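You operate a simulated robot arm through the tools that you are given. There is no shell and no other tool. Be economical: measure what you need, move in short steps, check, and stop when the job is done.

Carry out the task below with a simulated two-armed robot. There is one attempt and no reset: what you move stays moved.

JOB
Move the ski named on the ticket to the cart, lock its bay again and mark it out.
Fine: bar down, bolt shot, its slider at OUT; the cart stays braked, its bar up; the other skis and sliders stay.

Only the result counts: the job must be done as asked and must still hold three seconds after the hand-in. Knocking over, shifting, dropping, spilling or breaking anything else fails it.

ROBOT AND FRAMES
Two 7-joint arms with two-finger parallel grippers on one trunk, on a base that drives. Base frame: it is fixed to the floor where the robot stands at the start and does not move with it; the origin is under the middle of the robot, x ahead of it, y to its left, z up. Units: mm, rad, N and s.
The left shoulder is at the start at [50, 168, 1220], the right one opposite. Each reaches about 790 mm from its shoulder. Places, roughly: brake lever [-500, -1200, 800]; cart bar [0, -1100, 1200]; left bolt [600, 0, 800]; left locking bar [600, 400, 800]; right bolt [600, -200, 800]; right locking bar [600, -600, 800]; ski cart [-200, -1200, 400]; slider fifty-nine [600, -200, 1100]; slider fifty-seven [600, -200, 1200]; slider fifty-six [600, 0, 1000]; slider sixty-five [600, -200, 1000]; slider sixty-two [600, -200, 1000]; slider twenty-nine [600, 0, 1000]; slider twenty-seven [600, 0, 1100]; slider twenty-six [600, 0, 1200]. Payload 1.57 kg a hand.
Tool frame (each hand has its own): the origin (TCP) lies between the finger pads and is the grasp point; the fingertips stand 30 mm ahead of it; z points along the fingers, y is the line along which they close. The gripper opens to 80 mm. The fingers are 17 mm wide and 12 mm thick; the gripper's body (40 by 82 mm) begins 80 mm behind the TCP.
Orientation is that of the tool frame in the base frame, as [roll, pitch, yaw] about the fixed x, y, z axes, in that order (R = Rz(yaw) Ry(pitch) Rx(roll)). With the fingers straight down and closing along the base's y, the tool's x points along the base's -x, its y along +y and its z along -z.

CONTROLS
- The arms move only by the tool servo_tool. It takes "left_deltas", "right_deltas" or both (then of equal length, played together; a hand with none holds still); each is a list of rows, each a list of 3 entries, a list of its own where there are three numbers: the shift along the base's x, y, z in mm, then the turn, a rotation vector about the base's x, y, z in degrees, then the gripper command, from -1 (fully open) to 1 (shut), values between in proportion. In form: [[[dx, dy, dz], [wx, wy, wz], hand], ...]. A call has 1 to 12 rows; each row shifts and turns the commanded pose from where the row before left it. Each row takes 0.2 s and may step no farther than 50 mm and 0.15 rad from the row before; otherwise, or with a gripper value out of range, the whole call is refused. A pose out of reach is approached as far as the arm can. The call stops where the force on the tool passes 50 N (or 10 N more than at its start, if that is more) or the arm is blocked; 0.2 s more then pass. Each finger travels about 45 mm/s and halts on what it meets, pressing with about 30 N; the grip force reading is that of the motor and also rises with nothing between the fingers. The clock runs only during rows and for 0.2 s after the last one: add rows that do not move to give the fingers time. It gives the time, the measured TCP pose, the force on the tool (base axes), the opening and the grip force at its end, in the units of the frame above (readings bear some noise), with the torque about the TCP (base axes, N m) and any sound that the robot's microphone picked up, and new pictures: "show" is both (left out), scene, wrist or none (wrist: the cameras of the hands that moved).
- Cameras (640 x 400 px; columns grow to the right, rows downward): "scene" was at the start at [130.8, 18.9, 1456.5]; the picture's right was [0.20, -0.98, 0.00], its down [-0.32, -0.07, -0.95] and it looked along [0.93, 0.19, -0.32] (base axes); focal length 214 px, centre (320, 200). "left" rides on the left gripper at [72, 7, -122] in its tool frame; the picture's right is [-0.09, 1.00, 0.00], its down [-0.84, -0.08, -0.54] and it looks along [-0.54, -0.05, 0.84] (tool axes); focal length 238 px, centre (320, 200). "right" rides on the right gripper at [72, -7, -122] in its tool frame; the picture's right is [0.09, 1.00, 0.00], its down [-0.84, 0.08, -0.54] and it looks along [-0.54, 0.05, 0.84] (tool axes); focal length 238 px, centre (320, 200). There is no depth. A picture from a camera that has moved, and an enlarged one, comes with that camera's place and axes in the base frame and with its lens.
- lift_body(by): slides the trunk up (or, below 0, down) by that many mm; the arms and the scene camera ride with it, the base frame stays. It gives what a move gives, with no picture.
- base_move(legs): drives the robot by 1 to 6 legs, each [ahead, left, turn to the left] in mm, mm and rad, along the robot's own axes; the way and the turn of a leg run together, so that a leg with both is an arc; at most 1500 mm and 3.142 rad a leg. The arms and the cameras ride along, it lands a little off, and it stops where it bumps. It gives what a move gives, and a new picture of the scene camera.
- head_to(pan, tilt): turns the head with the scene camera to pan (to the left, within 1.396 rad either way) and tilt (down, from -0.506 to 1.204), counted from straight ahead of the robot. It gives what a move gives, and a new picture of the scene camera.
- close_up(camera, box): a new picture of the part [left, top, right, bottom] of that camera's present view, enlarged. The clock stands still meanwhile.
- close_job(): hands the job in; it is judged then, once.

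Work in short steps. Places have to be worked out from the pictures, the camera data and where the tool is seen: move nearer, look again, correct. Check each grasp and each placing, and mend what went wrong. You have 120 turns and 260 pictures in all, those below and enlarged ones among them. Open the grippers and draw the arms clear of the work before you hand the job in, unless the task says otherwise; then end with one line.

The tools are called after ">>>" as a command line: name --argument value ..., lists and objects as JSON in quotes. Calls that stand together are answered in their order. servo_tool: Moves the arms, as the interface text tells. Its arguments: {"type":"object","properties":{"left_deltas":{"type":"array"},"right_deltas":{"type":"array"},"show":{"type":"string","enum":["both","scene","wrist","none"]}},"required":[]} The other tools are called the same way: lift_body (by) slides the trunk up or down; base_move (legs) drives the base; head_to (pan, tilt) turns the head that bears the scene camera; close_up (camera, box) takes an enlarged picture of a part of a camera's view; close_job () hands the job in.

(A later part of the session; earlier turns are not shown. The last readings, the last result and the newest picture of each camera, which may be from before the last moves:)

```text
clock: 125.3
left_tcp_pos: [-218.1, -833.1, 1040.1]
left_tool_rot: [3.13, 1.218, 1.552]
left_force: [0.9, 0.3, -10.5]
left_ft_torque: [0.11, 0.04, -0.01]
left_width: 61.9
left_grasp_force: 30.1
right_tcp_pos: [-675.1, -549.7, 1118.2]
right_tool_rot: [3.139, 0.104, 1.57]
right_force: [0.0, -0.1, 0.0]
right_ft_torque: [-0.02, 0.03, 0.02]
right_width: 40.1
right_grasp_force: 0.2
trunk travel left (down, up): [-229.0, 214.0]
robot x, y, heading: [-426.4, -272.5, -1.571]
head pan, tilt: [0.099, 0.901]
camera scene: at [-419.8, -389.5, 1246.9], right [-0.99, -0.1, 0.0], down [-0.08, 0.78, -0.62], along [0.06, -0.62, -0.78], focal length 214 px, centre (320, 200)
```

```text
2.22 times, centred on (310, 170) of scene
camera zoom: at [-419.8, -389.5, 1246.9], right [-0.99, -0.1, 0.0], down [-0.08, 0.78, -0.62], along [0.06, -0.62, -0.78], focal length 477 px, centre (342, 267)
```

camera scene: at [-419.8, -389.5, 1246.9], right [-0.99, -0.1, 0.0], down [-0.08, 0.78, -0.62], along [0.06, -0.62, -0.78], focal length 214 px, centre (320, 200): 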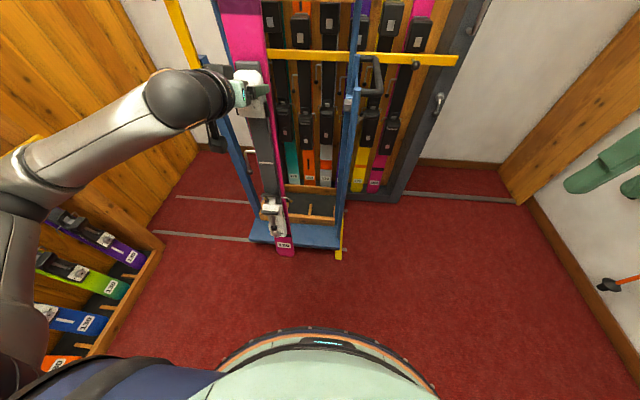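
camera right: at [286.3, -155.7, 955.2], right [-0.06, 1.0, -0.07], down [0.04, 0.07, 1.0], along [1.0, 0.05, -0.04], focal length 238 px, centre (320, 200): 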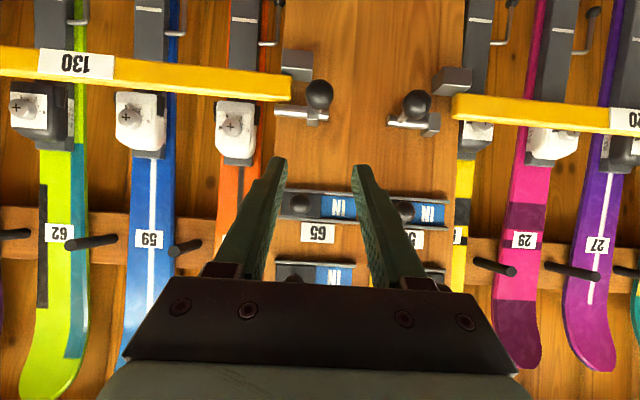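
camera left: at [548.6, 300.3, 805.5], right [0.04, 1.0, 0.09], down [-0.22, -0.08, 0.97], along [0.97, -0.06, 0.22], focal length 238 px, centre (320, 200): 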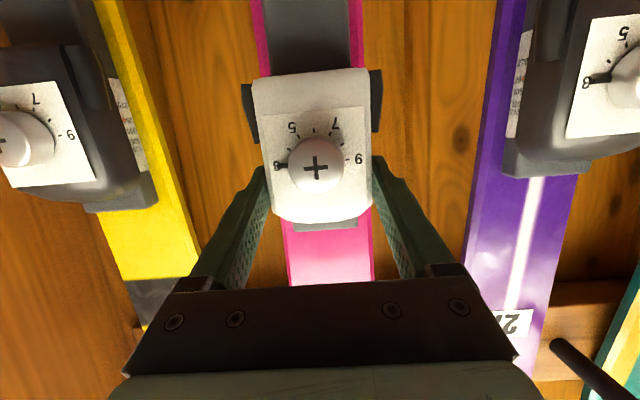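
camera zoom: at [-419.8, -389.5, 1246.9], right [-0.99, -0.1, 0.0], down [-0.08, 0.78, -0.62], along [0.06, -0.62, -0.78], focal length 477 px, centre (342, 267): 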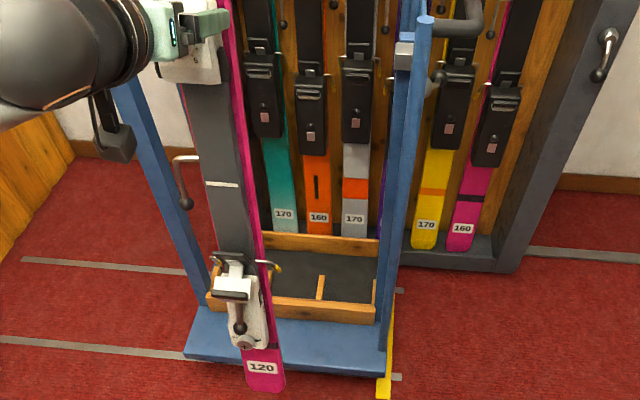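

I need the lip's depth more precisely; a second height helps. I lower the trunk 200 mm here (ski is clear of the cart) and view the box again.

>>> lift_body --by -200

>>> head_to --pan 0.1 --tilt 0.7

>>> close_up --camera "scene" --box '[210, 120, 390, 270]'

```text
clock: 127.5
left_tcp_pos: [-218.0, -833.6, 840.5]
left_tool_rot: [3.13, 1.221, 1.551]
left_force: [0.5, -1.0, -11.3]
left_ft_torque: [0.14, 0.02, -0.02]
left_width: 61.8
left_grasp_force: 29.5
right_tcp_pos: [-675.1, -548.1, 917.7]
right_tool_rot: [3.138, 0.103, 1.568]
right_force: [-0.3, 0.1, -0.4]
right_ft_torque: [0.03, 0.02, 0.01]
right_width: 40.0
right_grasp_force: 0.0
trunk travel left (down, up): [-29.0, 414.0]
robot x, y, heading: [-426.2, -269.0, -1.575]
head pan, tilt: [0.099, 0.901]
```

```text
clock: 128.2
left_tcp_pos: [-218.4, -834.0, 840.9]
left_tool_rot: [3.128, 1.218, 1.553]
left_force: [0.1, -1.2, -12.5]
left_ft_torque: [0.12, -0.01, -0.04]
left_width: 61.9
left_grasp_force: 30.1
right_tcp_pos: [-674.9, -548.0, 918.2]
right_tool_rot: [3.138, 0.104, 1.57]
right_force: [0.2, -0.6, -0.6]
right_ft_torque: [0.03, 0.01, -0.03]
right_width: 40.0
right_grasp_force: 0.1
trunk travel left (down, up): [-29.0, 414.0]
robot x, y, heading: [-428.1, -274.1, -1.572]
head pan, tilt: [0.099, 0.7]
camera scene: at [-418.9, -398.6, 1063.0], right [-0.99, -0.1, 0.0], down [-0.06, 0.64, -0.76], along [0.08, -0.76, -0.65], focal length 214 px, centre (320, 200)
```

scene: 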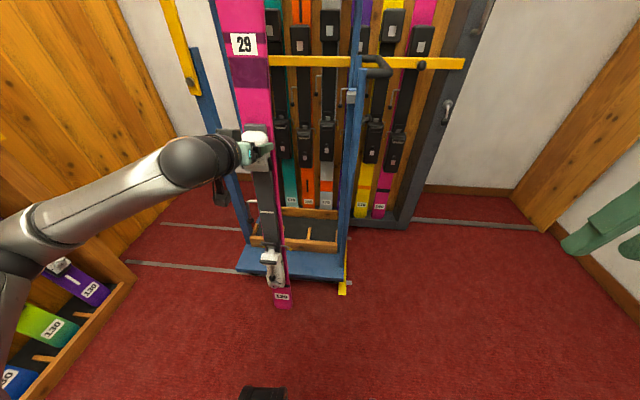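

```text
2.67 times, centred on (300, 195) of scene
camera zoom: at [-418.9, -398.6, 1063.0], right [-0.99, -0.1, 0.0], down [-0.06, 0.64, -0.76], along [0.08, -0.76, -0.65], focal length 572 px, centre (373, 213)
```

zoom: 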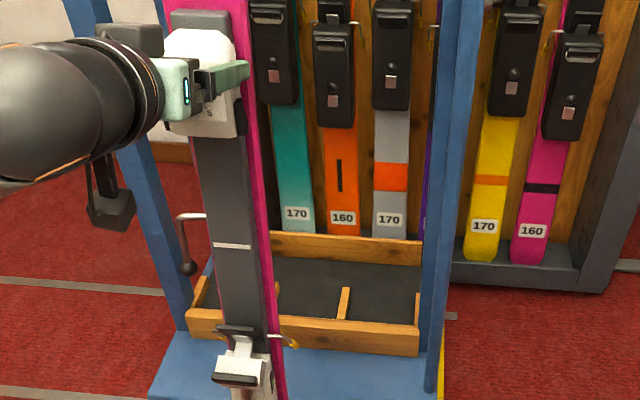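

Refined cart geometry: crosspiece front y≈-1270 (z 1113–1211), lip y≈-1125 (top z≈165), rear strip y≈-1299, middle slot x≈-208. The ski leans 6.5° in hand, so I make it ~4° more upright, shift x +11, extend the arm 60 mm and raise to clear the lip.

>>> lift_body --by 125

>>> servo_tool --left_deltas '[[[4, -15, 0], [-1, 0, 0], 1], [[4, -15, 0], [-1, 0, 0], 1], [[3, -15, 0], [-1, 0, 0], 1], [[0, -15, 0], [-1, 0, 0], 1], [[0, 0, 0], [0, 0, 0], 1]]' --show "none"

>>> base_move --legs '[[200, 0, 0]]'

>>> head_to --pan 0.2 --tilt 0.3

```text
clock: 129.8
left_tcp_pos: [-217.4, -832.4, 964.3]
left_tool_rot: [3.13, 1.218, 1.552]
left_force: [0.7, 0.2, -12.4]
left_ft_torque: [0.12, 0.03, 0.02]
left_width: 62.0
left_grasp_force: 29.9
right_tcp_pos: [-676.2, -548.3, 1041.9]
right_tool_rot: [3.137, 0.103, 1.567]
right_force: [0.2, 0.5, 0.0]
right_ft_torque: [-0.06, -0.01, 0.02]
right_width: 40.1
right_grasp_force: 0.1
trunk travel left (down, up): [-154.0, 289.0]
robot x, y, heading: [-425.9, -274.8, -1.572]
head pan, tilt: [0.099, 0.7]
```

```text
clock: 131.0
left_tcp_pos: [-208.3, -893.7, 964.9]
left_tool_rot: [3.125, 1.288, 1.547]
left_force: [-0.4, -0.4, -11.5]
left_ft_torque: [0.28, 0.02, 0.01]
left_width: 61.9
left_grasp_force: 29.9
right_tcp_pos: [-675.8, -549.4, 1043.7]
right_tool_rot: [3.139, 0.103, 1.568]
right_force: [0.0, -0.2, 0.6]
right_ft_torque: [-0.02, 0.01, 0.03]
right_width: 40.0
right_grasp_force: 0.1
trunk travel left (down, up): [-154.0, 289.0]
robot x, y, heading: [-423.6, -276.2, -1.571]
head pan, tilt: [0.099, 0.7]
```

```text
clock: 132.6
left_tcp_pos: [-206.2, -1093.2, 965.3]
left_tool_rot: [3.126, 1.287, 1.547]
left_force: [-0.1, -0.4, -11.5]
left_ft_torque: [0.29, 0.0, 0.0]
left_width: 62.2
left_grasp_force: 29.7
right_tcp_pos: [-676.4, -745.4, 1042.9]
right_tool_rot: [3.139, 0.103, 1.568]
right_force: [-0.5, 0.2, 1.1]
right_ft_torque: [0.0, 0.01, -0.01]
right_width: 39.7
right_grasp_force: 0.1
trunk travel left (down, up): [-154.0, 289.0]
robot x, y, heading: [-425.1, -470.6, -1.574]
head pan, tilt: [0.099, 0.7]
camera scene: at [-418.9, -597.3, 1188.0], right [-1.0, -0.1, 0.0], down [-0.06, 0.64, -0.76], along [0.08, -0.76, -0.65], focal length 214 px, centre (320, 200)
```

scene: 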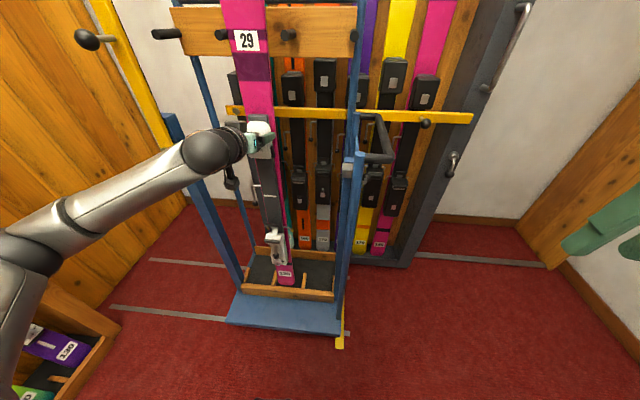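

```text
clock: 133.4
left_tcp_pos: [-207.5, -1092.7, 963.7]
left_tool_rot: [3.124, 1.286, 1.547]
left_force: [0.9, -0.3, -11.7]
left_ft_torque: [0.29, -0.02, -0.04]
left_width: 62.0
left_grasp_force: 29.4
right_tcp_pos: [-675.7, -746.9, 1043.8]
right_tool_rot: [3.138, 0.103, 1.567]
right_force: [0.3, 0.0, 0.5]
right_ft_torque: [-0.02, 0.0, 0.02]
right_width: 40.1
right_grasp_force: 0.0
trunk travel left (down, up): [-154.0, 289.0]
robot x, y, heading: [-425.9, -468.9, -1.569]
head pan, tilt: [0.201, 0.3]
camera scene: at [-408.8, -604.1, 1224.0], right [-0.98, -0.2, 0.0], down [-0.06, 0.29, -0.95], along [0.19, -0.94, -0.3], focal length 214 px, centre (320, 200)
```

scene: 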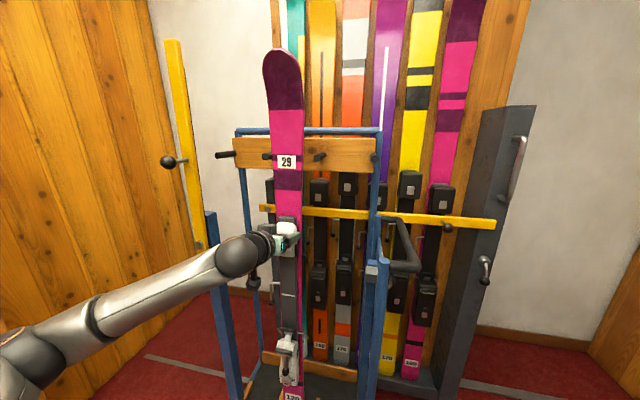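

I zoom on the pegs and the box to check alignment.

>>> close_up --camera "scene" --box '[210, 110, 400, 230]'

>>> head_to --pan 0.2 --tilt 0.9

>>> close_up --camera "scene" --box '[210, 90, 390, 250]'

```text
3.33 times, centred on (305, 170) of scene
camera zoom: at [-408.8, -604.1, 1224.0], right [-0.98, -0.2, 0.0], down [-0.06, 0.29, -0.95], along [0.19, -0.94, -0.3], focal length 715 px, centre (370, 300)
```

zoom: 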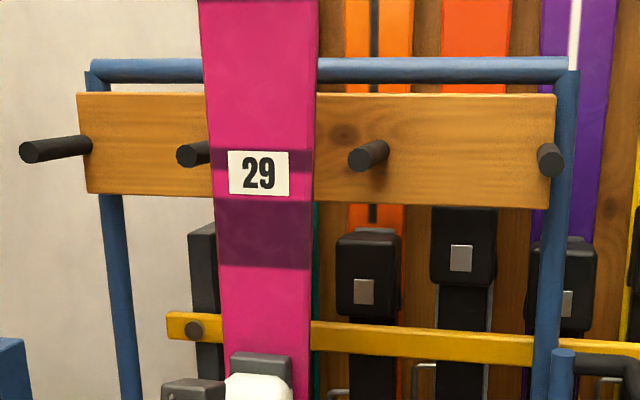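

```text
clock: 134.4
left_tcp_pos: [-207.0, -1093.0, 964.6]
left_tool_rot: [3.123, 1.288, 1.547]
left_force: [-0.3, -0.1, -12.0]
left_ft_torque: [0.27, 0.05, -0.02]
left_width: 61.8
left_grasp_force: 29.9
right_tcp_pos: [-677.1, -747.7, 1042.0]
right_tool_rot: [3.139, 0.102, 1.567]
right_force: [0.1, -0.5, 0.0]
right_ft_torque: [0.02, -0.03, -0.03]
right_width: 39.9
right_grasp_force: 0.1
trunk travel left (down, up): [-154.0, 289.0]
robot x, y, heading: [-429.4, -470.1, -1.568]
head pan, tilt: [0.201, 0.901]
camera scene: at [-412.3, -586.6, 1171.9], right [-0.98, -0.2, 0.0], down [-0.16, 0.77, -0.62], along [0.12, -0.61, -0.78], focal length 214 px, centre (320, 200)
```

scene: 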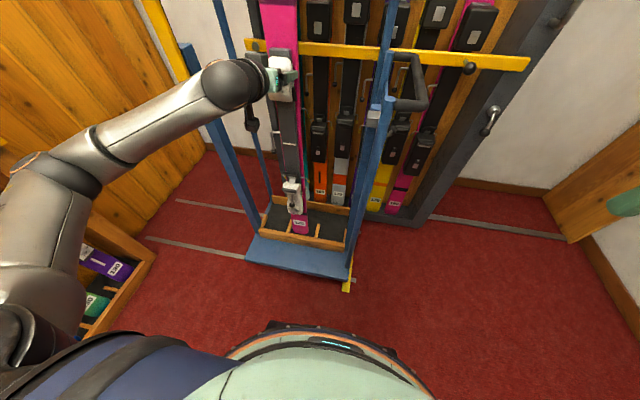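

```text
2.50 times, centred on (300, 170) of scene
camera zoom: at [-412.3, -586.6, 1171.9], right [-0.98, -0.2, 0.0], down [-0.16, 0.77, -0.62], along [0.12, -0.61, -0.78], focal length 536 px, centre (370, 275)
```

zoom: 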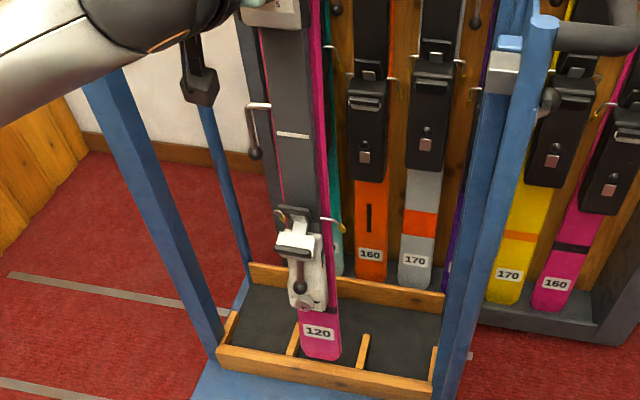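

Ski is centred between the middle pegs (x≈-207 vs slot centre -208). I go forward 78 mm.

>>> base_move --legs '[[78, 0, 0]]'

>>> close_up --camera "scene" --box '[210, 90, 390, 250]'

```text
clock: 135.5
left_tcp_pos: [-208.0, -1171.9, 962.6]
left_tool_rot: [3.124, 1.287, 1.546]
left_force: [-0.9, 0.4, -12.3]
left_ft_torque: [0.3, 0.02, -0.01]
left_width: 62.0
left_grasp_force: 29.7
right_tcp_pos: [-675.5, -825.0, 1043.6]
right_tool_rot: [3.139, 0.103, 1.567]
right_force: [0.7, 0.8, -0.1]
right_ft_torque: [0.01, -0.01, -0.02]
right_width: 39.9
right_grasp_force: 0.0
trunk travel left (down, up): [-154.0, 289.0]
robot x, y, heading: [-428.2, -547.7, -1.571]
head pan, tilt: [0.201, 0.901]
camera scene: at [-412.4, -665.8, 1171.8], right [-0.98, -0.2, 0.0], down [-0.16, 0.77, -0.62], along [0.12, -0.61, -0.78], focal length 214 px, centre (320, 200)
```

scene: 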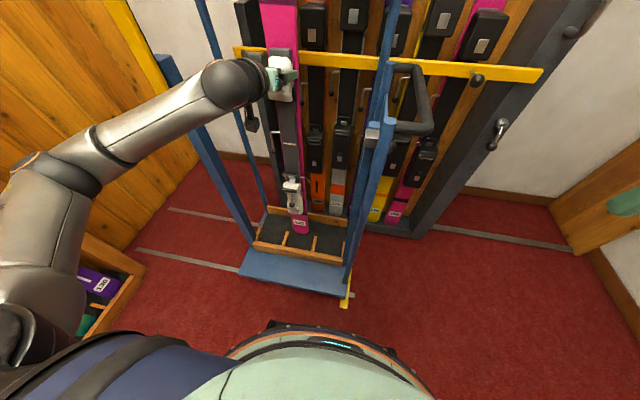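

```text
2.50 times, centred on (300, 170) of scene
camera zoom: at [-412.4, -665.8, 1171.8], right [-0.98, -0.2, 0.0], down [-0.16, 0.77, -0.62], along [0.12, -0.61, -0.78], focal length 536 px, centre (370, 275)
```

zoom: 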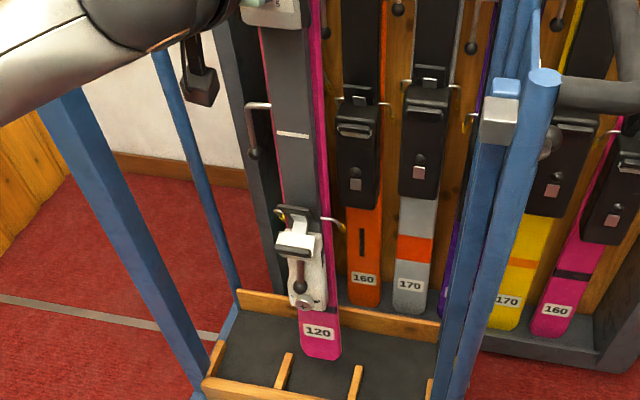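

The tail hangs over the slot. I lower the trunk 85 mm, then feel down with the arm.

>>> lift_body --by -85

>>> close_up --camera "scene" --box '[210, 90, 390, 250]'

```text
clock: 136.7
left_tcp_pos: [-208.2, -1167.9, 885.4]
left_tool_rot: [3.123, 1.3, 1.545]
left_force: [1.5, 0.3, 19.7]
left_ft_torque: [-0.43, -0.03, -0.02]
left_width: 62.0
left_grasp_force: 30.1
right_tcp_pos: [-676.6, -822.6, 959.5]
right_tool_rot: [3.137, 0.106, 1.567]
right_force: [0.2, -0.1, 1.1]
right_ft_torque: [0.0, -0.01, 0.04]
right_width: 40.1
right_grasp_force: 0.0
trunk travel left (down, up): [-69.0, 374.0]
robot x, y, heading: [-430.0, -550.3, -1.571]
head pan, tilt: [0.201, 0.901]
```

```text
2.50 times, centred on (300, 170) of scene
camera zoom: at [-413.3, -662.7, 1087.3], right [-0.98, -0.2, 0.0], down [-0.16, 0.77, -0.62], along [0.12, -0.61, -0.78], focal length 536 px, centre (370, 275)
```

zoom: 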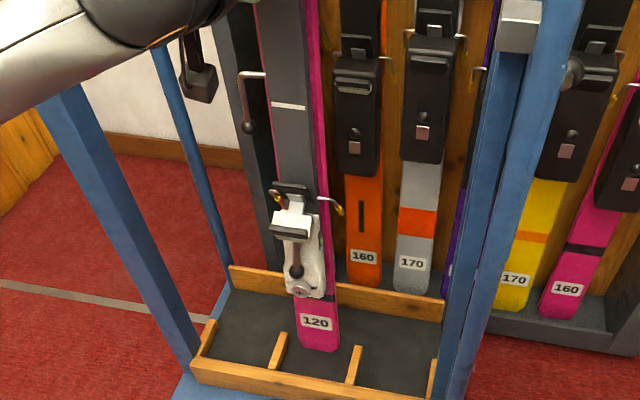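

Tail is on the box floor between the dividers (contact). I relieve the press a little, then tip the ski back onto the crosspiece.

>>> servo_tool --left_deltas '[[[0, 0, 5], [0, 0, 0], 1], [[0, -4, 0], [0.3, 0, 0], 1], [[0, -4, 0], [0.3, 0, 0], 1], [[0, -4, 0], [0.3, 0, 0], 1], [[0, -4, 0], [0.3, 0, 0], 1]]' --show "none"

>>> head_to --pan 0.2 --tilt 0.2

>>> close_up --camera "scene" --box '[210, 60, 400, 250]'

```text
clock: 137.9
left_tcp_pos: [-207.0, -1182.8, 885.3]
left_tool_rot: [3.121, 1.266, 1.544]
left_force: [1.7, 20.6, 9.3]
left_ft_torque: [-0.19, -0.03, 0.49]
left_width: 62.0
left_grasp_force: 29.9
right_tcp_pos: [-676.0, -822.2, 958.7]
right_tool_rot: [3.137, 0.107, 1.567]
right_force: [-0.9, -0.6, 0.0]
right_ft_torque: [-0.02, 0.02, -0.05]
right_width: 40.0
right_grasp_force: 0.1
trunk travel left (down, up): [-69.0, 374.0]
robot x, y, heading: [-428.7, -548.5, -1.569]
head pan, tilt: [0.201, 0.901]
```

```text
clock: 139.0
left_tcp_pos: [-207.2, -1183.9, 884.8]
left_tool_rot: [3.125, 1.267, 1.543]
left_force: [0.8, 22.4, 1.7]
left_ft_torque: [-0.08, -0.1, 0.49]
left_width: 62.0
left_grasp_force: 30.4
right_tcp_pos: [-675.5, -823.9, 958.4]
right_tool_rot: [3.138, 0.107, 1.567]
right_force: [0.7, 0.5, -1.0]
right_ft_torque: [0.03, 0.0, -0.01]
right_width: 39.9
right_grasp_force: 0.1
trunk travel left (down, up): [-69.0, 374.0]
robot x, y, heading: [-426.1, -548.4, -1.57]
head pan, tilt: [0.201, 0.201]
camera scene: at [-409.3, -679.7, 1148.8], right [-0.98, -0.2, 0.0], down [-0.04, 0.19, -0.98], along [0.19, -0.96, -0.2], focal length 214 px, centre (320, 200)
```

scene: 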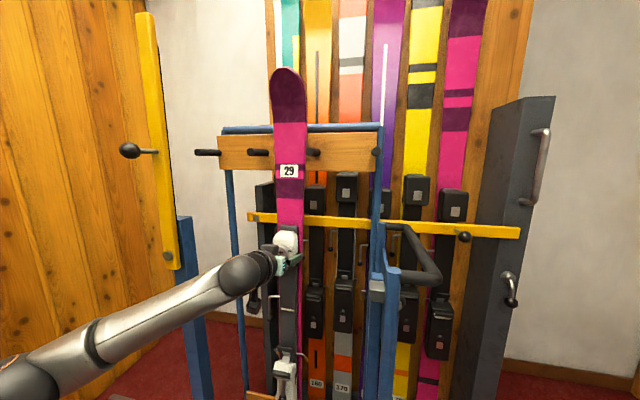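

```text
2.11 times, centred on (305, 155) of scene
camera zoom: at [-409.3, -679.7, 1148.8], right [-0.98, -0.2, 0.0], down [-0.04, 0.19, -0.98], along [0.19, -0.96, -0.2], focal length 452 px, centre (352, 295)
```

zoom: 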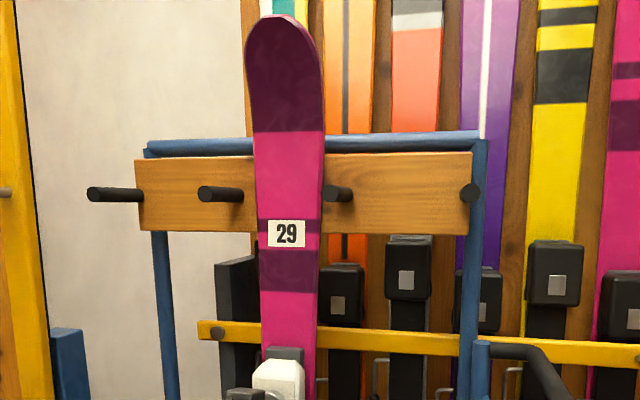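

Ski rests against the crosspiece between pegs 2 and 3 (22 N). I relieve the push and open the fingers slowly.

>>> servo_tool --left_deltas '[[[0, 4, 0], [0, 0, 0], 1], [[0, 0, 0], [0, 0, 0], -0.65], [[0, 0, 0], [0, 0, 0], -0.8], [[0, 0, 0], [0, 0, 0], -1], [[0, 0, 0], [0, 0, 0], -1]]' --show "both"

```text
clock: 140.2
left_tcp_pos: [-207.3, -1181.9, 885.0]
left_tool_rot: [3.123, 1.267, 1.545]
left_force: [0.0, 0.4, 0.4]
left_ft_torque: [0.02, 0.0, -0.01]
left_width: 80.1
left_grasp_force: 0.0
right_tcp_pos: [-675.9, -825.9, 958.3]
right_tool_rot: [3.138, 0.105, 1.566]
right_force: [-0.5, -0.4, -0.9]
right_ft_torque: [0.01, 0.0, -0.02]
right_width: 40.0
right_grasp_force: 0.0
trunk travel left (down, up): [-69.0, 374.0]
robot x, y, heading: [-427.2, -552.6, -1.57]
head pan, tilt: [0.201, 0.201]
camera scene: at [-409.3, -681.7, 1148.6], right [-0.98, -0.2, 0.0], down [-0.04, 0.2, -0.98], along [0.19, -0.96, -0.2], focal length 214 px, centre (320, 200)
camera left: at [-199.5, -1043.7, 853.1], right [0.99, -0.04, 0.09], down [-0.08, 0.27, 0.96], along [-0.06, -0.96, 0.26], focal length 238 px, centre (320, 200)
```

scene: 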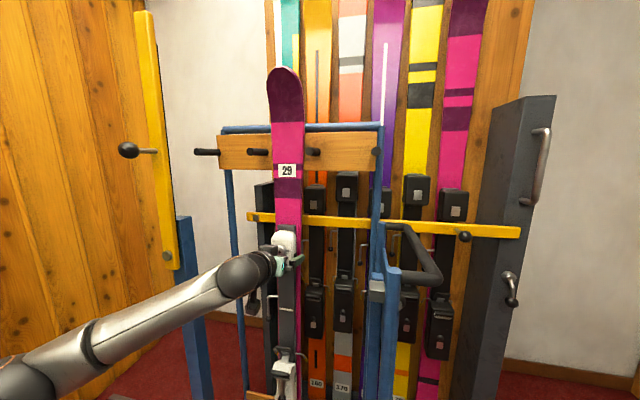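
left: 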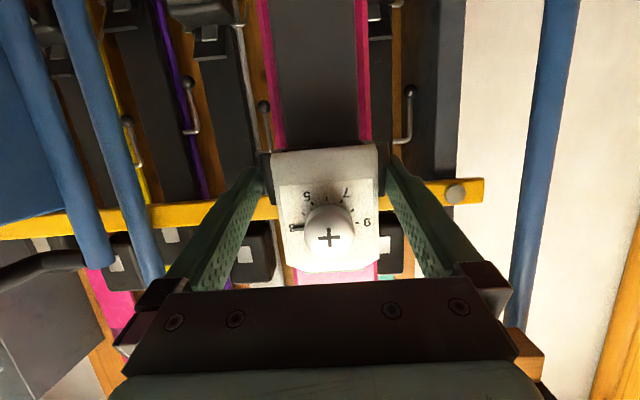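

Released; the ski stands. I withdraw straight back (+y) gently.

>>> servo_tool --left_deltas '[[[0, 10, 0], [0, 0, 0], -1], [[0, 15, 0], [0, 0, 0], -1], [[0, 20, 0], [0, 0, 0], -1], [[0, 30, 0], [0, 0, 0], -1], [[0, 30, 0], [0, 0, 0], -1]]' --show "both"

```text
clock: 141.4
left_tcp_pos: [-207.5, -1075.6, 886.7]
left_tool_rot: [3.127, 1.268, 1.549]
left_force: [-0.4, 0.1, 0.4]
left_ft_torque: [-0.03, 0.02, -0.01]
left_width: 80.0
left_grasp_force: 0.1
right_tcp_pos: [-675.2, -824.7, 958.0]
right_tool_rot: [3.139, 0.105, 1.566]
right_force: [-0.1, 0.5, -1.3]
right_ft_torque: [-0.02, -0.02, -0.02]
right_width: 39.9
right_grasp_force: 0.1
trunk travel left (down, up): [-69.0, 374.0]
robot x, y, heading: [-424.2, -547.6, -1.568]
head pan, tilt: [0.201, 0.201]
camera scene: at [-409.3, -681.8, 1148.6], right [-0.98, -0.2, 0.0], down [-0.04, 0.2, -0.98], along [0.19, -0.96, -0.2], focal length 214 px, centre (320, 200)
camera left: at [-199.4, -938.0, 853.6], right [1.0, -0.04, 0.09], down [-0.08, 0.27, 0.96], along [-0.06, -0.96, 0.26], focal length 238 px, centre (320, 200)
```

scene: 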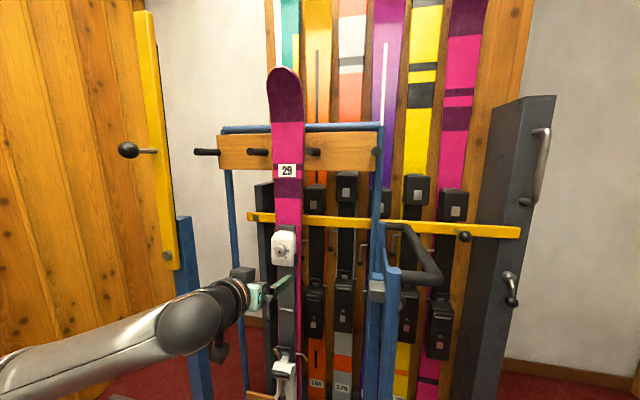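
left: 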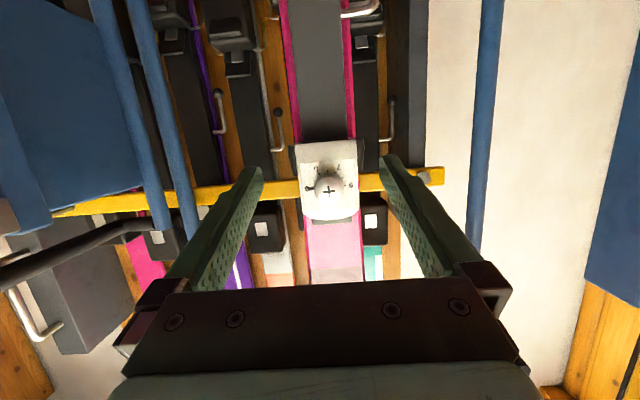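

The ski stands free. I back the base away 330 mm and check the tail in the box.

>>> base_move --legs '[[-330, 0, 0]]'

>>> head_to --pan 0.15 --tilt 0.5

>>> close_up --camera "scene" --box '[240, 30, 390, 290]'

>>> close_up --camera "scene" --box '[240, 170, 390, 290]'

```text
clock: 143.5
left_tcp_pos: [-208.6, -752.1, 885.8]
left_tool_rot: [3.125, 1.266, 1.543]
left_force: [1.3, 0.0, 0.4]
left_ft_torque: [-0.01, -0.02, -0.04]
left_width: 79.9
left_grasp_force: 0.2
right_tcp_pos: [-676.7, -499.5, 959.0]
right_tool_rot: [3.137, 0.102, 1.566]
right_force: [0.4, 0.1, 0.1]
right_ft_torque: [0.02, 0.01, 0.0]
right_width: 40.1
right_grasp_force: 0.0
trunk travel left (down, up): [-69.0, 374.0]
robot x, y, heading: [-428.8, -225.2, -1.574]
head pan, tilt: [0.201, 0.201]
camera scene: at [-409.0, -356.3, 1148.6], right [-0.98, -0.2, 0.0], down [-0.04, 0.2, -0.98], along [0.19, -0.96, -0.2], focal length 214 px, centre (320, 200)
```

scene: 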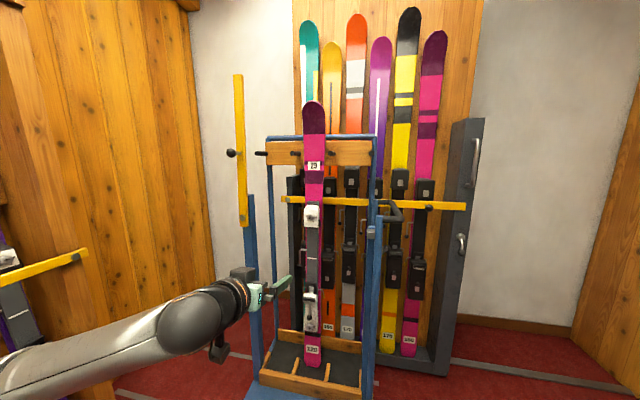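

```text
clock: 144.3
left_tcp_pos: [-207.3, -751.7, 884.8]
left_tool_rot: [3.126, 1.267, 1.543]
left_force: [0.0, 0.1, -0.4]
left_ft_torque: [-0.02, -0.01, 0.03]
left_width: 79.9
left_grasp_force: 0.0
right_tcp_pos: [-675.4, -498.6, 958.1]
right_tool_rot: [3.139, 0.103, 1.567]
right_force: [0.8, 0.7, 0.2]
right_ft_torque: [-0.01, 0.0, 0.0]
right_width: 39.8
right_grasp_force: 0.2
trunk travel left (down, up): [-69.0, 374.0]
robot x, y, heading: [-424.6, -226.2, -1.577]
head pan, tilt: [0.15, 0.499]
camera scene: at [-414.0, -354.9, 1121.0], right [-0.99, -0.15, 0.0], down [-0.07, 0.47, -0.88], along [0.13, -0.87, -0.48], focal length 214 px, centre (320, 200)
```

scene: 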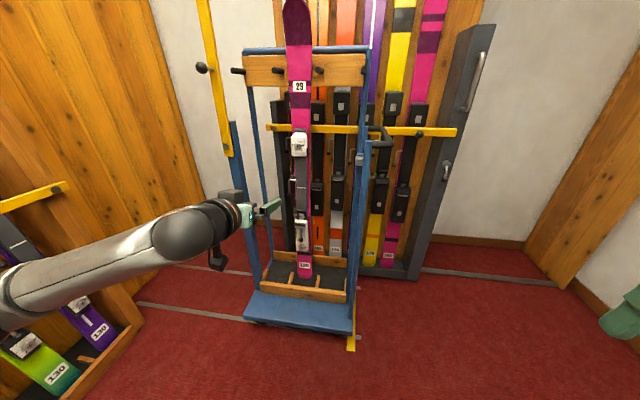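

```text
1.54 times, centred on (315, 160) of scene
camera zoom: at [-414.0, -354.9, 1121.0], right [-0.99, -0.15, 0.0], down [-0.07, 0.47, -0.88], along [0.13, -0.87, -0.48], focal length 330 px, centre (328, 262)
```

zoom: 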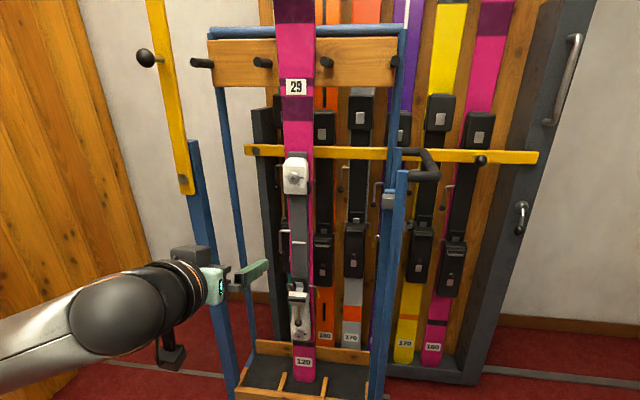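

```text
3.33 times, centred on (315, 230) of scene
camera zoom: at [-414.0, -354.9, 1121.0], right [-0.99, -0.15, 0.0], down [-0.07, 0.47, -0.88], along [0.13, -0.87, -0.48], focal length 715 px, centre (337, 100)
```

zoom: 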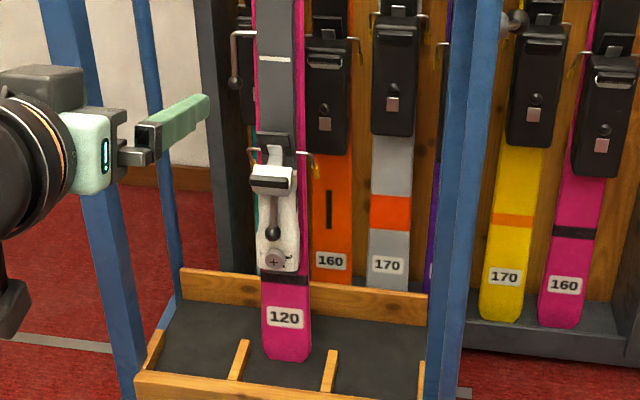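

The ski stands properly in the middle slot. Now back to the rack: turn left, strafe, and approach; then raise the trunk for the bar.

>>> base_move --legs '[[0, 0, 1.577], [0, 508, 0], [285, 0, 0]]'

>>> lift_body --by 220

>>> servo_tool --left_deltas '[[[0, 0, 10], [0, 8, 0], -0.5], [[0, 0, 10], [0, 8, 0], -0.5], [[0, 0, 10], [0, 8, 0], -0.5], [[0, 0, 10], [0, 8, 0], -0.5], [[0, 0, 10], [0, 8, 0], -0.5], [[0, 0, 0], [0, 5.5, 0], -0.5]]' --show "both"

```text
clock: 154.8
left_tcp_pos: [361.8, 533.8, 885.5]
left_tool_rot: [3.125, 1.267, -3.13]
left_force: [0.0, -0.2, -0.8]
left_ft_torque: [0.02, 0.03, -0.07]
left_width: 79.9
left_grasp_force: 0.0
right_tcp_pos: [126.8, 58.1, 958.4]
right_tool_rot: [3.138, 0.104, -3.111]
right_force: [-0.7, -0.2, -0.1]
right_ft_torque: [0.01, 0.0, 0.0]
right_width: 40.2
right_grasp_force: 0.1
trunk travel left (down, up): [-69.0, 374.0]
robot x, y, heading: [-157.9, 295.8, 0.036]
head pan, tilt: [0.15, 0.499]
camera scene: at [-27.8, 314.7, 1120.9], right [0.18, -0.98, 0.0], down [-0.47, -0.09, -0.88], along [0.86, 0.16, -0.48], focal length 214 px, centre (320, 200)
```

scene: 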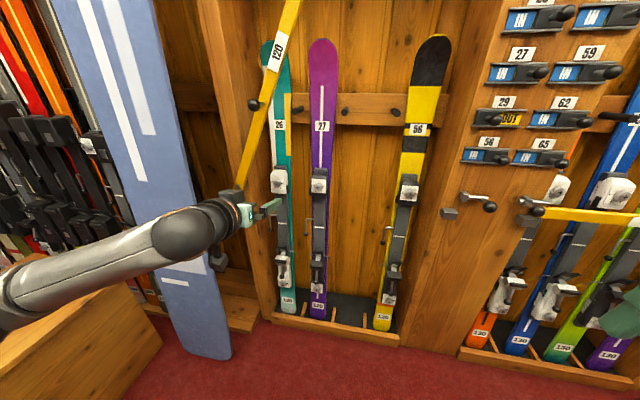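

```text
clock: 157.1
left_tcp_pos: [361.9, 534.6, 1104.9]
left_tool_rot: [3.125, 1.267, -3.129]
left_force: [0.6, 0.7, 0.1]
left_ft_torque: [0.01, 0.0, 0.0]
left_width: 79.8
left_grasp_force: 0.0
right_tcp_pos: [127.5, 56.7, 1178.0]
right_tool_rot: [3.138, 0.104, -3.11]
right_force: [-0.1, -0.8, -0.8]
right_ft_torque: [-0.01, 0.03, -0.01]
right_width: 40.1
right_grasp_force: 0.1
trunk travel left (down, up): [-289.0, 154.0]
robot x, y, heading: [-155.0, 300.5, 0.035]
head pan, tilt: [0.15, 0.499]
```

```text
clock: 158.5
left_tcp_pos: [361.4, 534.5, 1155.2]
left_tool_rot: [3.117, 0.471, -3.138]
left_force: [0.2, 0.0, -0.4]
left_ft_torque: [0.04, 0.0, 0.01]
left_width: 60.2
left_grasp_force: 0.1
right_tcp_pos: [126.4, 58.3, 1178.4]
right_tool_rot: [3.138, 0.103, -3.111]
right_force: [-0.2, 0.4, 0.8]
right_ft_torque: [-0.02, -0.03, 0.01]
right_width: 40.3
right_grasp_force: 0.1
trunk travel left (down, up): [-289.0, 154.0]
robot x, y, heading: [-155.2, 296.7, 0.036]
head pan, tilt: [0.15, 0.499]
camera scene: at [-27.7, 314.7, 1340.9], right [0.18, -0.98, 0.0], down [-0.47, -0.09, -0.88], along [0.86, 0.16, -0.48], focal length 214 px, centre (320, 200)
camera left: at [242.2, 538.2, 1232.4], right [0.07, 1.0, 0.06], down [0.5, -0.09, 0.86], along [0.86, -0.03, -0.51], focal length 238 px, centre (320, 200)
```

scene: 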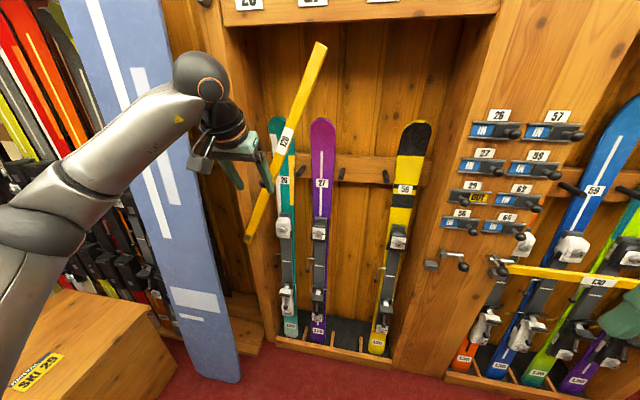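
left: 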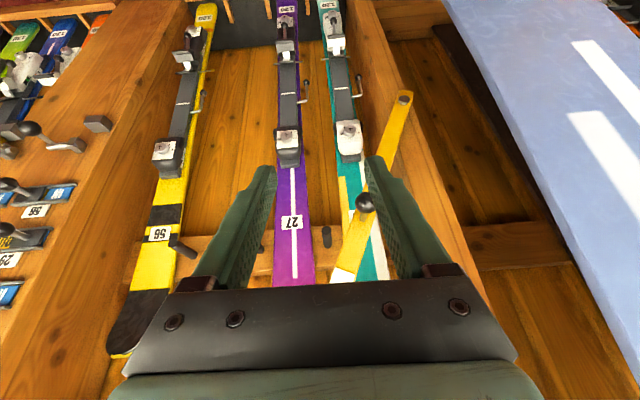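

Bar ball at (530,589,1071), bar steady at ~63°. I drive 110 mm forward, squaring the heading.

>>> base_move --legs '[[110, 0, -0.036]]'

>>> servo_tool --left_deltas '[[[0, 0, 0], [0, 0, 0], -0.5]]' --show "wrist"

```text
clock: 159.7
left_tcp_pos: [479.5, 516.8, 1155.7]
left_tool_rot: [3.118, 0.473, 3.106]
left_force: [0.3, -0.3, 0.4]
left_ft_torque: [0.02, 0.04, 0.04]
left_width: 59.9
left_grasp_force: 0.1
right_tcp_pos: [226.4, 49.5, 1178.6]
right_tool_rot: [3.138, 0.103, 3.135]
right_force: [0.6, 0.4, -0.2]
right_ft_torque: [0.01, 0.05, 0.02]
right_width: 40.0
right_grasp_force: 0.1
trunk travel left (down, up): [-289.0, 154.0]
robot x, y, heading: [-49.6, 296.0, -0.007]
head pan, tilt: [0.15, 0.499]
camera scene: at [82.7, 311.4, 1340.8], right [0.15, -0.99, 0.0], down [-0.47, -0.07, -0.88], along [0.87, 0.13, -0.48], focal length 214 px, centre (320, 200)
```

scene: 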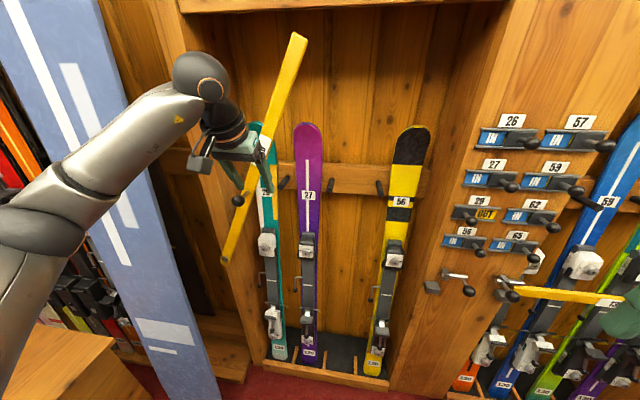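

```text
clock: 160.1
left_tcp_pos: [480.2, 516.0, 1155.8]
left_tool_rot: [3.116, 0.473, 3.108]
left_force: [0.5, 1.1, 0.4]
left_ft_torque: [-0.02, 0.01, -0.02]
left_width: 60.1
left_grasp_force: 0.1
right_tcp_pos: [226.0, 49.4, 1178.2]
right_tool_rot: [3.137, 0.105, 3.136]
right_force: [0.2, 0.4, 0.3]
right_ft_torque: [-0.01, 0.02, -0.04]
right_width: 39.9
right_grasp_force: 0.1
trunk travel left (down, up): [-289.0, 154.0]
robot x, y, heading: [-49.7, 299.2, -0.004]
head pan, tilt: [0.15, 0.499]
camera left: at [360.0, 524.6, 1232.1], right [0.1, 0.99, 0.06], down [0.5, -0.11, 0.86], along [0.86, -0.06, -0.5], focal length 238 px, centre (320, 200)
```

left: 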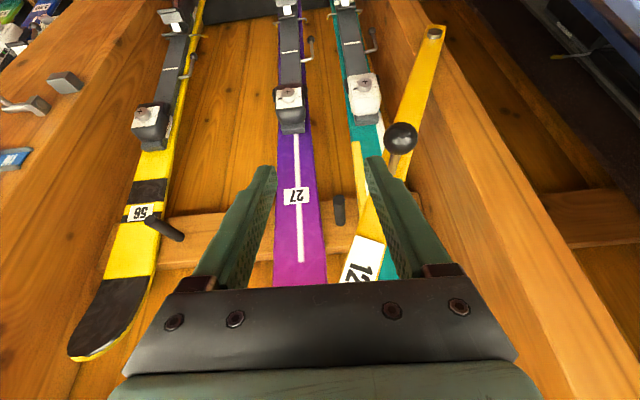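

Ball ≈ (530,591,1073). I move over, then forward-down onto it.

>>> servo_tool --left_deltas '[[[0, 40, 0], [0, 0, 0], -0.4], [[0, 36, 0], [0, 0, 0], -0.4], [[15, 0, -25], [0, 0, 0], -0.3], [[15, 0, -25], [0, 0, 0], -0.3], [[14, 0, -22], [0, 0, 0], -0.3], [[0, 0, 0], [0, 0, 0], -0.3]]' --show "wrist"

```text
clock: 161.5
left_tcp_pos: [523.6, 593.0, 1082.0]
left_tool_rot: [3.117, 0.475, 3.107]
left_force: [-0.4, -0.1, -0.5]
left_ft_torque: [0.0, -0.01, 0.01]
left_width: 51.8
left_grasp_force: 0.1
right_tcp_pos: [225.4, 48.8, 1178.4]
right_tool_rot: [3.138, 0.104, 3.135]
right_force: [-0.1, 0.0, -0.2]
right_ft_torque: [0.01, 0.01, 0.02]
right_width: 40.2
right_grasp_force: 0.0
trunk travel left (down, up): [-289.0, 154.0]
robot x, y, heading: [-49.7, 303.7, -0.005]
head pan, tilt: [0.15, 0.499]
camera left: at [403.9, 600.3, 1159.4], right [0.1, 0.99, 0.06], down [0.49, -0.11, 0.86], along [0.86, -0.06, -0.5], focal length 238 px, centre (320, 200)
```

left: 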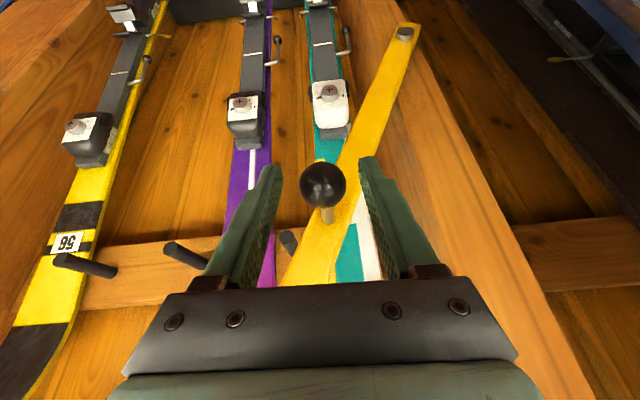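

Centred. I close and start down the arc.

>>> servo_tool --left_deltas '[[[0, 0, 0], [0, 0, 0], 1], [[0, 0, 0], [0, 0, 0], 1], [[0, 0, 0], [0, 0, 0], 1], [[0, -29.4, -16.1], [0, 0, 0], 1], [[0, -28.5, -20.4], [0, 0, 0], 1], [[0, -25.8, -23.6], [0, 0, 0], 1], [[0, -22.8, -26.7], [0, 0, 0], 1]]' --show "wrist"

```text
clock: 163.1
left_tcp_pos: [522.3, 484.2, 997.9]
left_tool_rot: [3.117, 0.471, 3.107]
left_force: [8.0, 0.8, -1.7]
left_ft_torque: [0.46, 0.5, -0.11]
left_width: 31.2
left_grasp_force: 40.5
right_tcp_pos: [225.0, 48.2, 1177.4]
right_tool_rot: [3.138, 0.105, 3.134]
right_force: [-0.4, 0.3, 0.5]
right_ft_torque: [0.0, -0.01, 0.04]
right_width: 40.0
right_grasp_force: 0.0
trunk travel left (down, up): [-289.0, 154.0]
robot x, y, heading: [-45.6, 298.4, -0.002]
head pan, tilt: [0.15, 0.499]
camera left: at [402.7, 493.3, 1073.6], right [0.11, 0.99, 0.06], down [0.5, -0.11, 0.86], along [0.86, -0.06, -0.5], focal length 238 px, centre (320, 200)
```

left: 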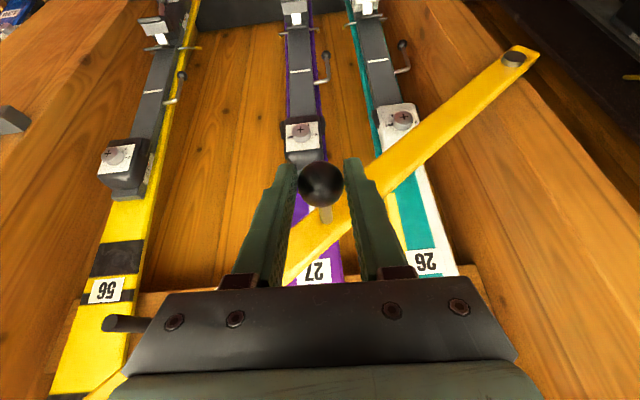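

Tracking well with little force. I continue down to near horizontal.

>>> servo_tool --left_deltas '[[[0, -19.3, -29.2], [0, 0, 0], 1], [[0, -15.7, -31.4], [0, 0, 0], 1], [[0, -11.7, -33], [0, 0, 0], 1], [[0, -7.6, -34.2], [0, 0, 0], 1], [[0, -3.1, -29.9], [0, 0, 0], 1]]' --show "both"

```text
clock: 164.3
left_tcp_pos: [520.8, 425.1, 841.7]
left_tool_rot: [3.124, 0.476, 3.102]
left_force: [9.6, -19.2, 1.4]
left_ft_torque: [0.0, 0.49, -0.26]
left_width: 31.4
left_grasp_force: 40.4
right_tcp_pos: [225.3, 47.6, 1177.9]
right_tool_rot: [3.135, 0.102, 3.134]
right_force: [0.2, -0.4, -0.2]
right_ft_torque: [0.07, -0.01, -0.04]
right_width: 40.0
right_grasp_force: 0.0
trunk travel left (down, up): [-289.0, 154.0]
robot x, y, heading: [-44.4, 298.8, -0.007]
head pan, tilt: [0.15, 0.499]
camera scene: at [82.7, 309.3, 1340.8], right [0.14, -0.99, 0.0], down [-0.47, -0.07, -0.88], along [0.87, 0.13, -0.48], focal length 214 px, centre (320, 200)
camera left: at [401.8, 434.9, 917.0], right [0.11, 0.99, 0.06], down [0.49, -0.11, 0.86], along [0.86, -0.07, -0.5], focal length 238 px, centre (320, 200)
```

scene: 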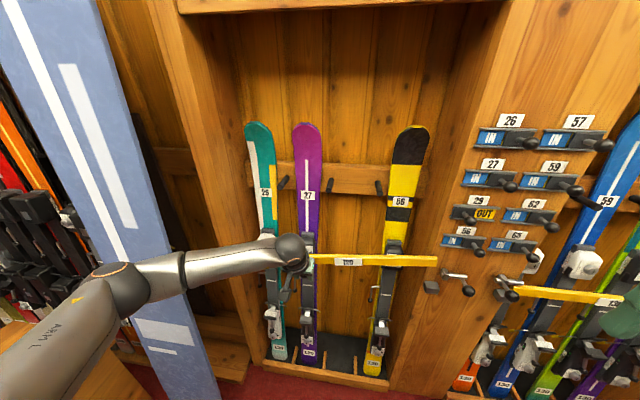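
left: 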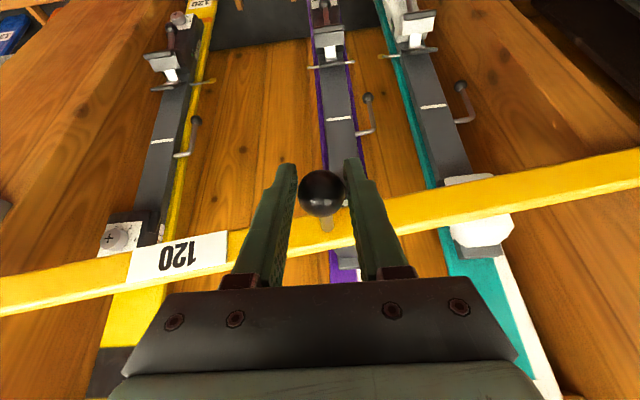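

Close to the rest. I lower the last ~27 mm gently until it seats.

>>> servo_tool --left_deltas '[[[0, -3, -10], [0, 0, 0], 1], [[0, 0, -10], [0, 0, 0], 1], [[0, 0, -8], [0, 0, 0], 1], [[0, 0, -4], [0, 0, 0], 1]]' --show "scene"

>>> close_up --camera "scene" --box '[380, 210, 500, 320]'

```text
clock: 165.3
left_tcp_pos: [521.1, 423.0, 807.6]
left_tool_rot: [3.119, 0.472, 3.103]
left_force: [-0.8, -19.5, 0.0]
left_ft_torque: [0.16, 0.55, -0.24]
left_width: 31.2
left_grasp_force: 40.2
right_tcp_pos: [225.7, 47.4, 1178.6]
right_tool_rot: [3.135, 0.105, 3.134]
right_force: [-0.1, -0.3, -0.2]
right_ft_torque: [-0.01, 0.03, -0.01]
right_width: 40.0
right_grasp_force: 0.1
trunk travel left (down, up): [-289.0, 154.0]
robot x, y, heading: [-48.1, 300.3, -0.001]
head pan, tilt: [0.15, 0.499]
camera scene: at [81.7, 309.7, 1340.9], right [0.15, -0.99, 0.0], down [-0.47, -0.07, -0.88], along [0.87, 0.13, -0.48], focal length 214 px, centre (320, 200)
```

scene: 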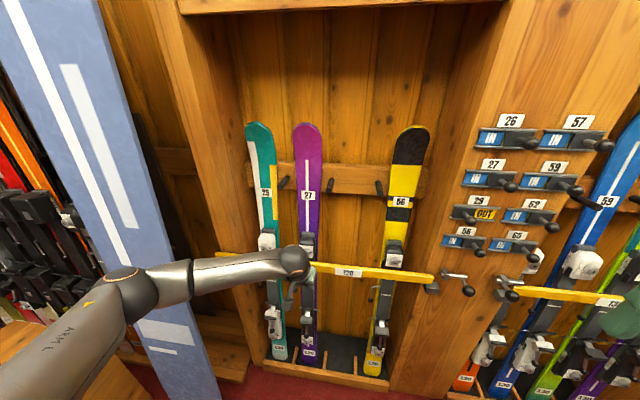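

```text
3.64 times, centred on (440, 265) of scene
camera zoom: at [81.7, 309.7, 1340.9], right [0.15, -0.99, 0.0], down [-0.47, -0.07, -0.88], along [0.87, 0.13, -0.48], focal length 780 px, centre (-116, -36)
```

zoom: 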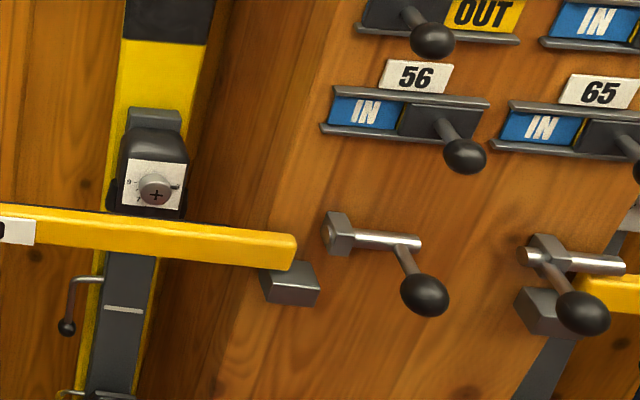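

It looks seated; I press a little further to confirm contact.

>>> servo_tool --left_deltas '[[[0, 2, -4], [0, 0, 0], 1], [[0, 2, -4], [0, 0, 0], 1], [[0, 0, -3], [0, 0, 0], 1]]' --show "none"

```text
clock: 166.1
left_tcp_pos: [520.6, 424.2, 802.1]
left_tool_rot: [3.123, 0.485, 3.099]
left_force: [-14.6, -19.4, 27.2]
left_ft_torque: [-0.86, -0.35, -0.73]
left_width: 30.6
left_grasp_force: 39.2
right_tcp_pos: [223.7, 46.5, 1179.2]
right_tool_rot: [3.135, 0.109, 3.133]
right_force: [0.6, 0.2, -0.3]
right_ft_torque: [0.02, 0.0, 0.0]
right_width: 40.0
right_grasp_force: 0.1
trunk travel left (down, up): [-289.0, 154.0]
robot x, y, heading: [-46.3, 298.3, -0.005]
head pan, tilt: [0.15, 0.499]
```

Seated (27 N up). I release and withdraw the left hand up and back.

>>> servo_tool --left_deltas '[[[0, 0, 7], [0, 0, 0], 1], [[0, 0, 0], [0, 0, 0], -0.6], [[0, 0, 0], [0, 0, 0], -0.6], [[0, 0, 0], [0, 0, 0], -0.6], [[-15, 0, 30], [0, 0, 0], -0.6], [[-20, 0, 35], [0, 0, 0], -0.6], [[-30, 0, 30], [0, 0, 0], -0.6], [[-30, 0, 30], [0, 0, 0], -0.6], [[-20, 0, 30], [0, 0, 0], -0.6]]' --show "both"

```text
clock: 168.1
left_tcp_pos: [405.9, 429.2, 959.0]
left_tool_rot: [3.119, 0.472, 3.106]
left_force: [-0.4, -0.4, -0.5]
left_ft_torque: [0.02, -0.02, 0.0]
left_width: 63.9
left_grasp_force: 0.1
right_tcp_pos: [225.2, 49.0, 1178.5]
right_tool_rot: [3.138, 0.103, 3.135]
right_force: [0.6, -0.3, 0.5]
right_ft_torque: [-0.02, 0.02, -0.01]
right_width: 40.2
right_grasp_force: 0.1
trunk travel left (down, up): [-289.0, 154.0]
robot x, y, heading: [-46.6, 296.9, -0.003]
head pan, tilt: [0.15, 0.499]
camera scene: at [81.5, 311.4, 1340.9], right [0.15, -0.99, 0.0], down [-0.47, -0.07, -0.88], along [0.87, 0.13, -0.48], focal length 214 px, centre (320, 200)
camera left: at [287.1, 437.3, 1035.0], right [0.1, 0.99, 0.06], down [0.5, -0.11, 0.86], along [0.86, -0.06, -0.5], focal length 238 px, centre (320, 200)
```

scene: 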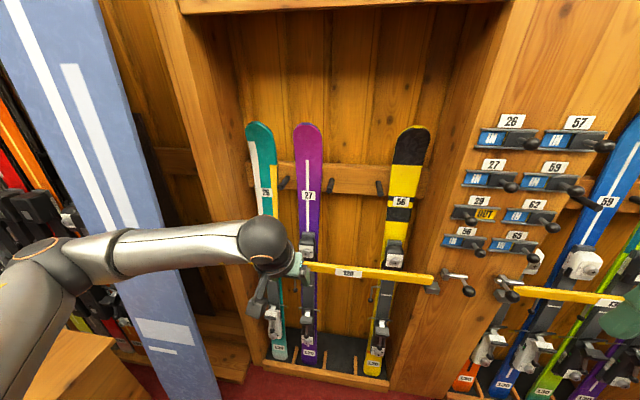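
left: 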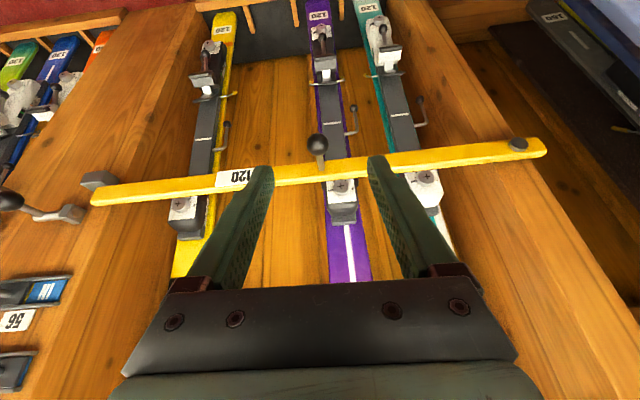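

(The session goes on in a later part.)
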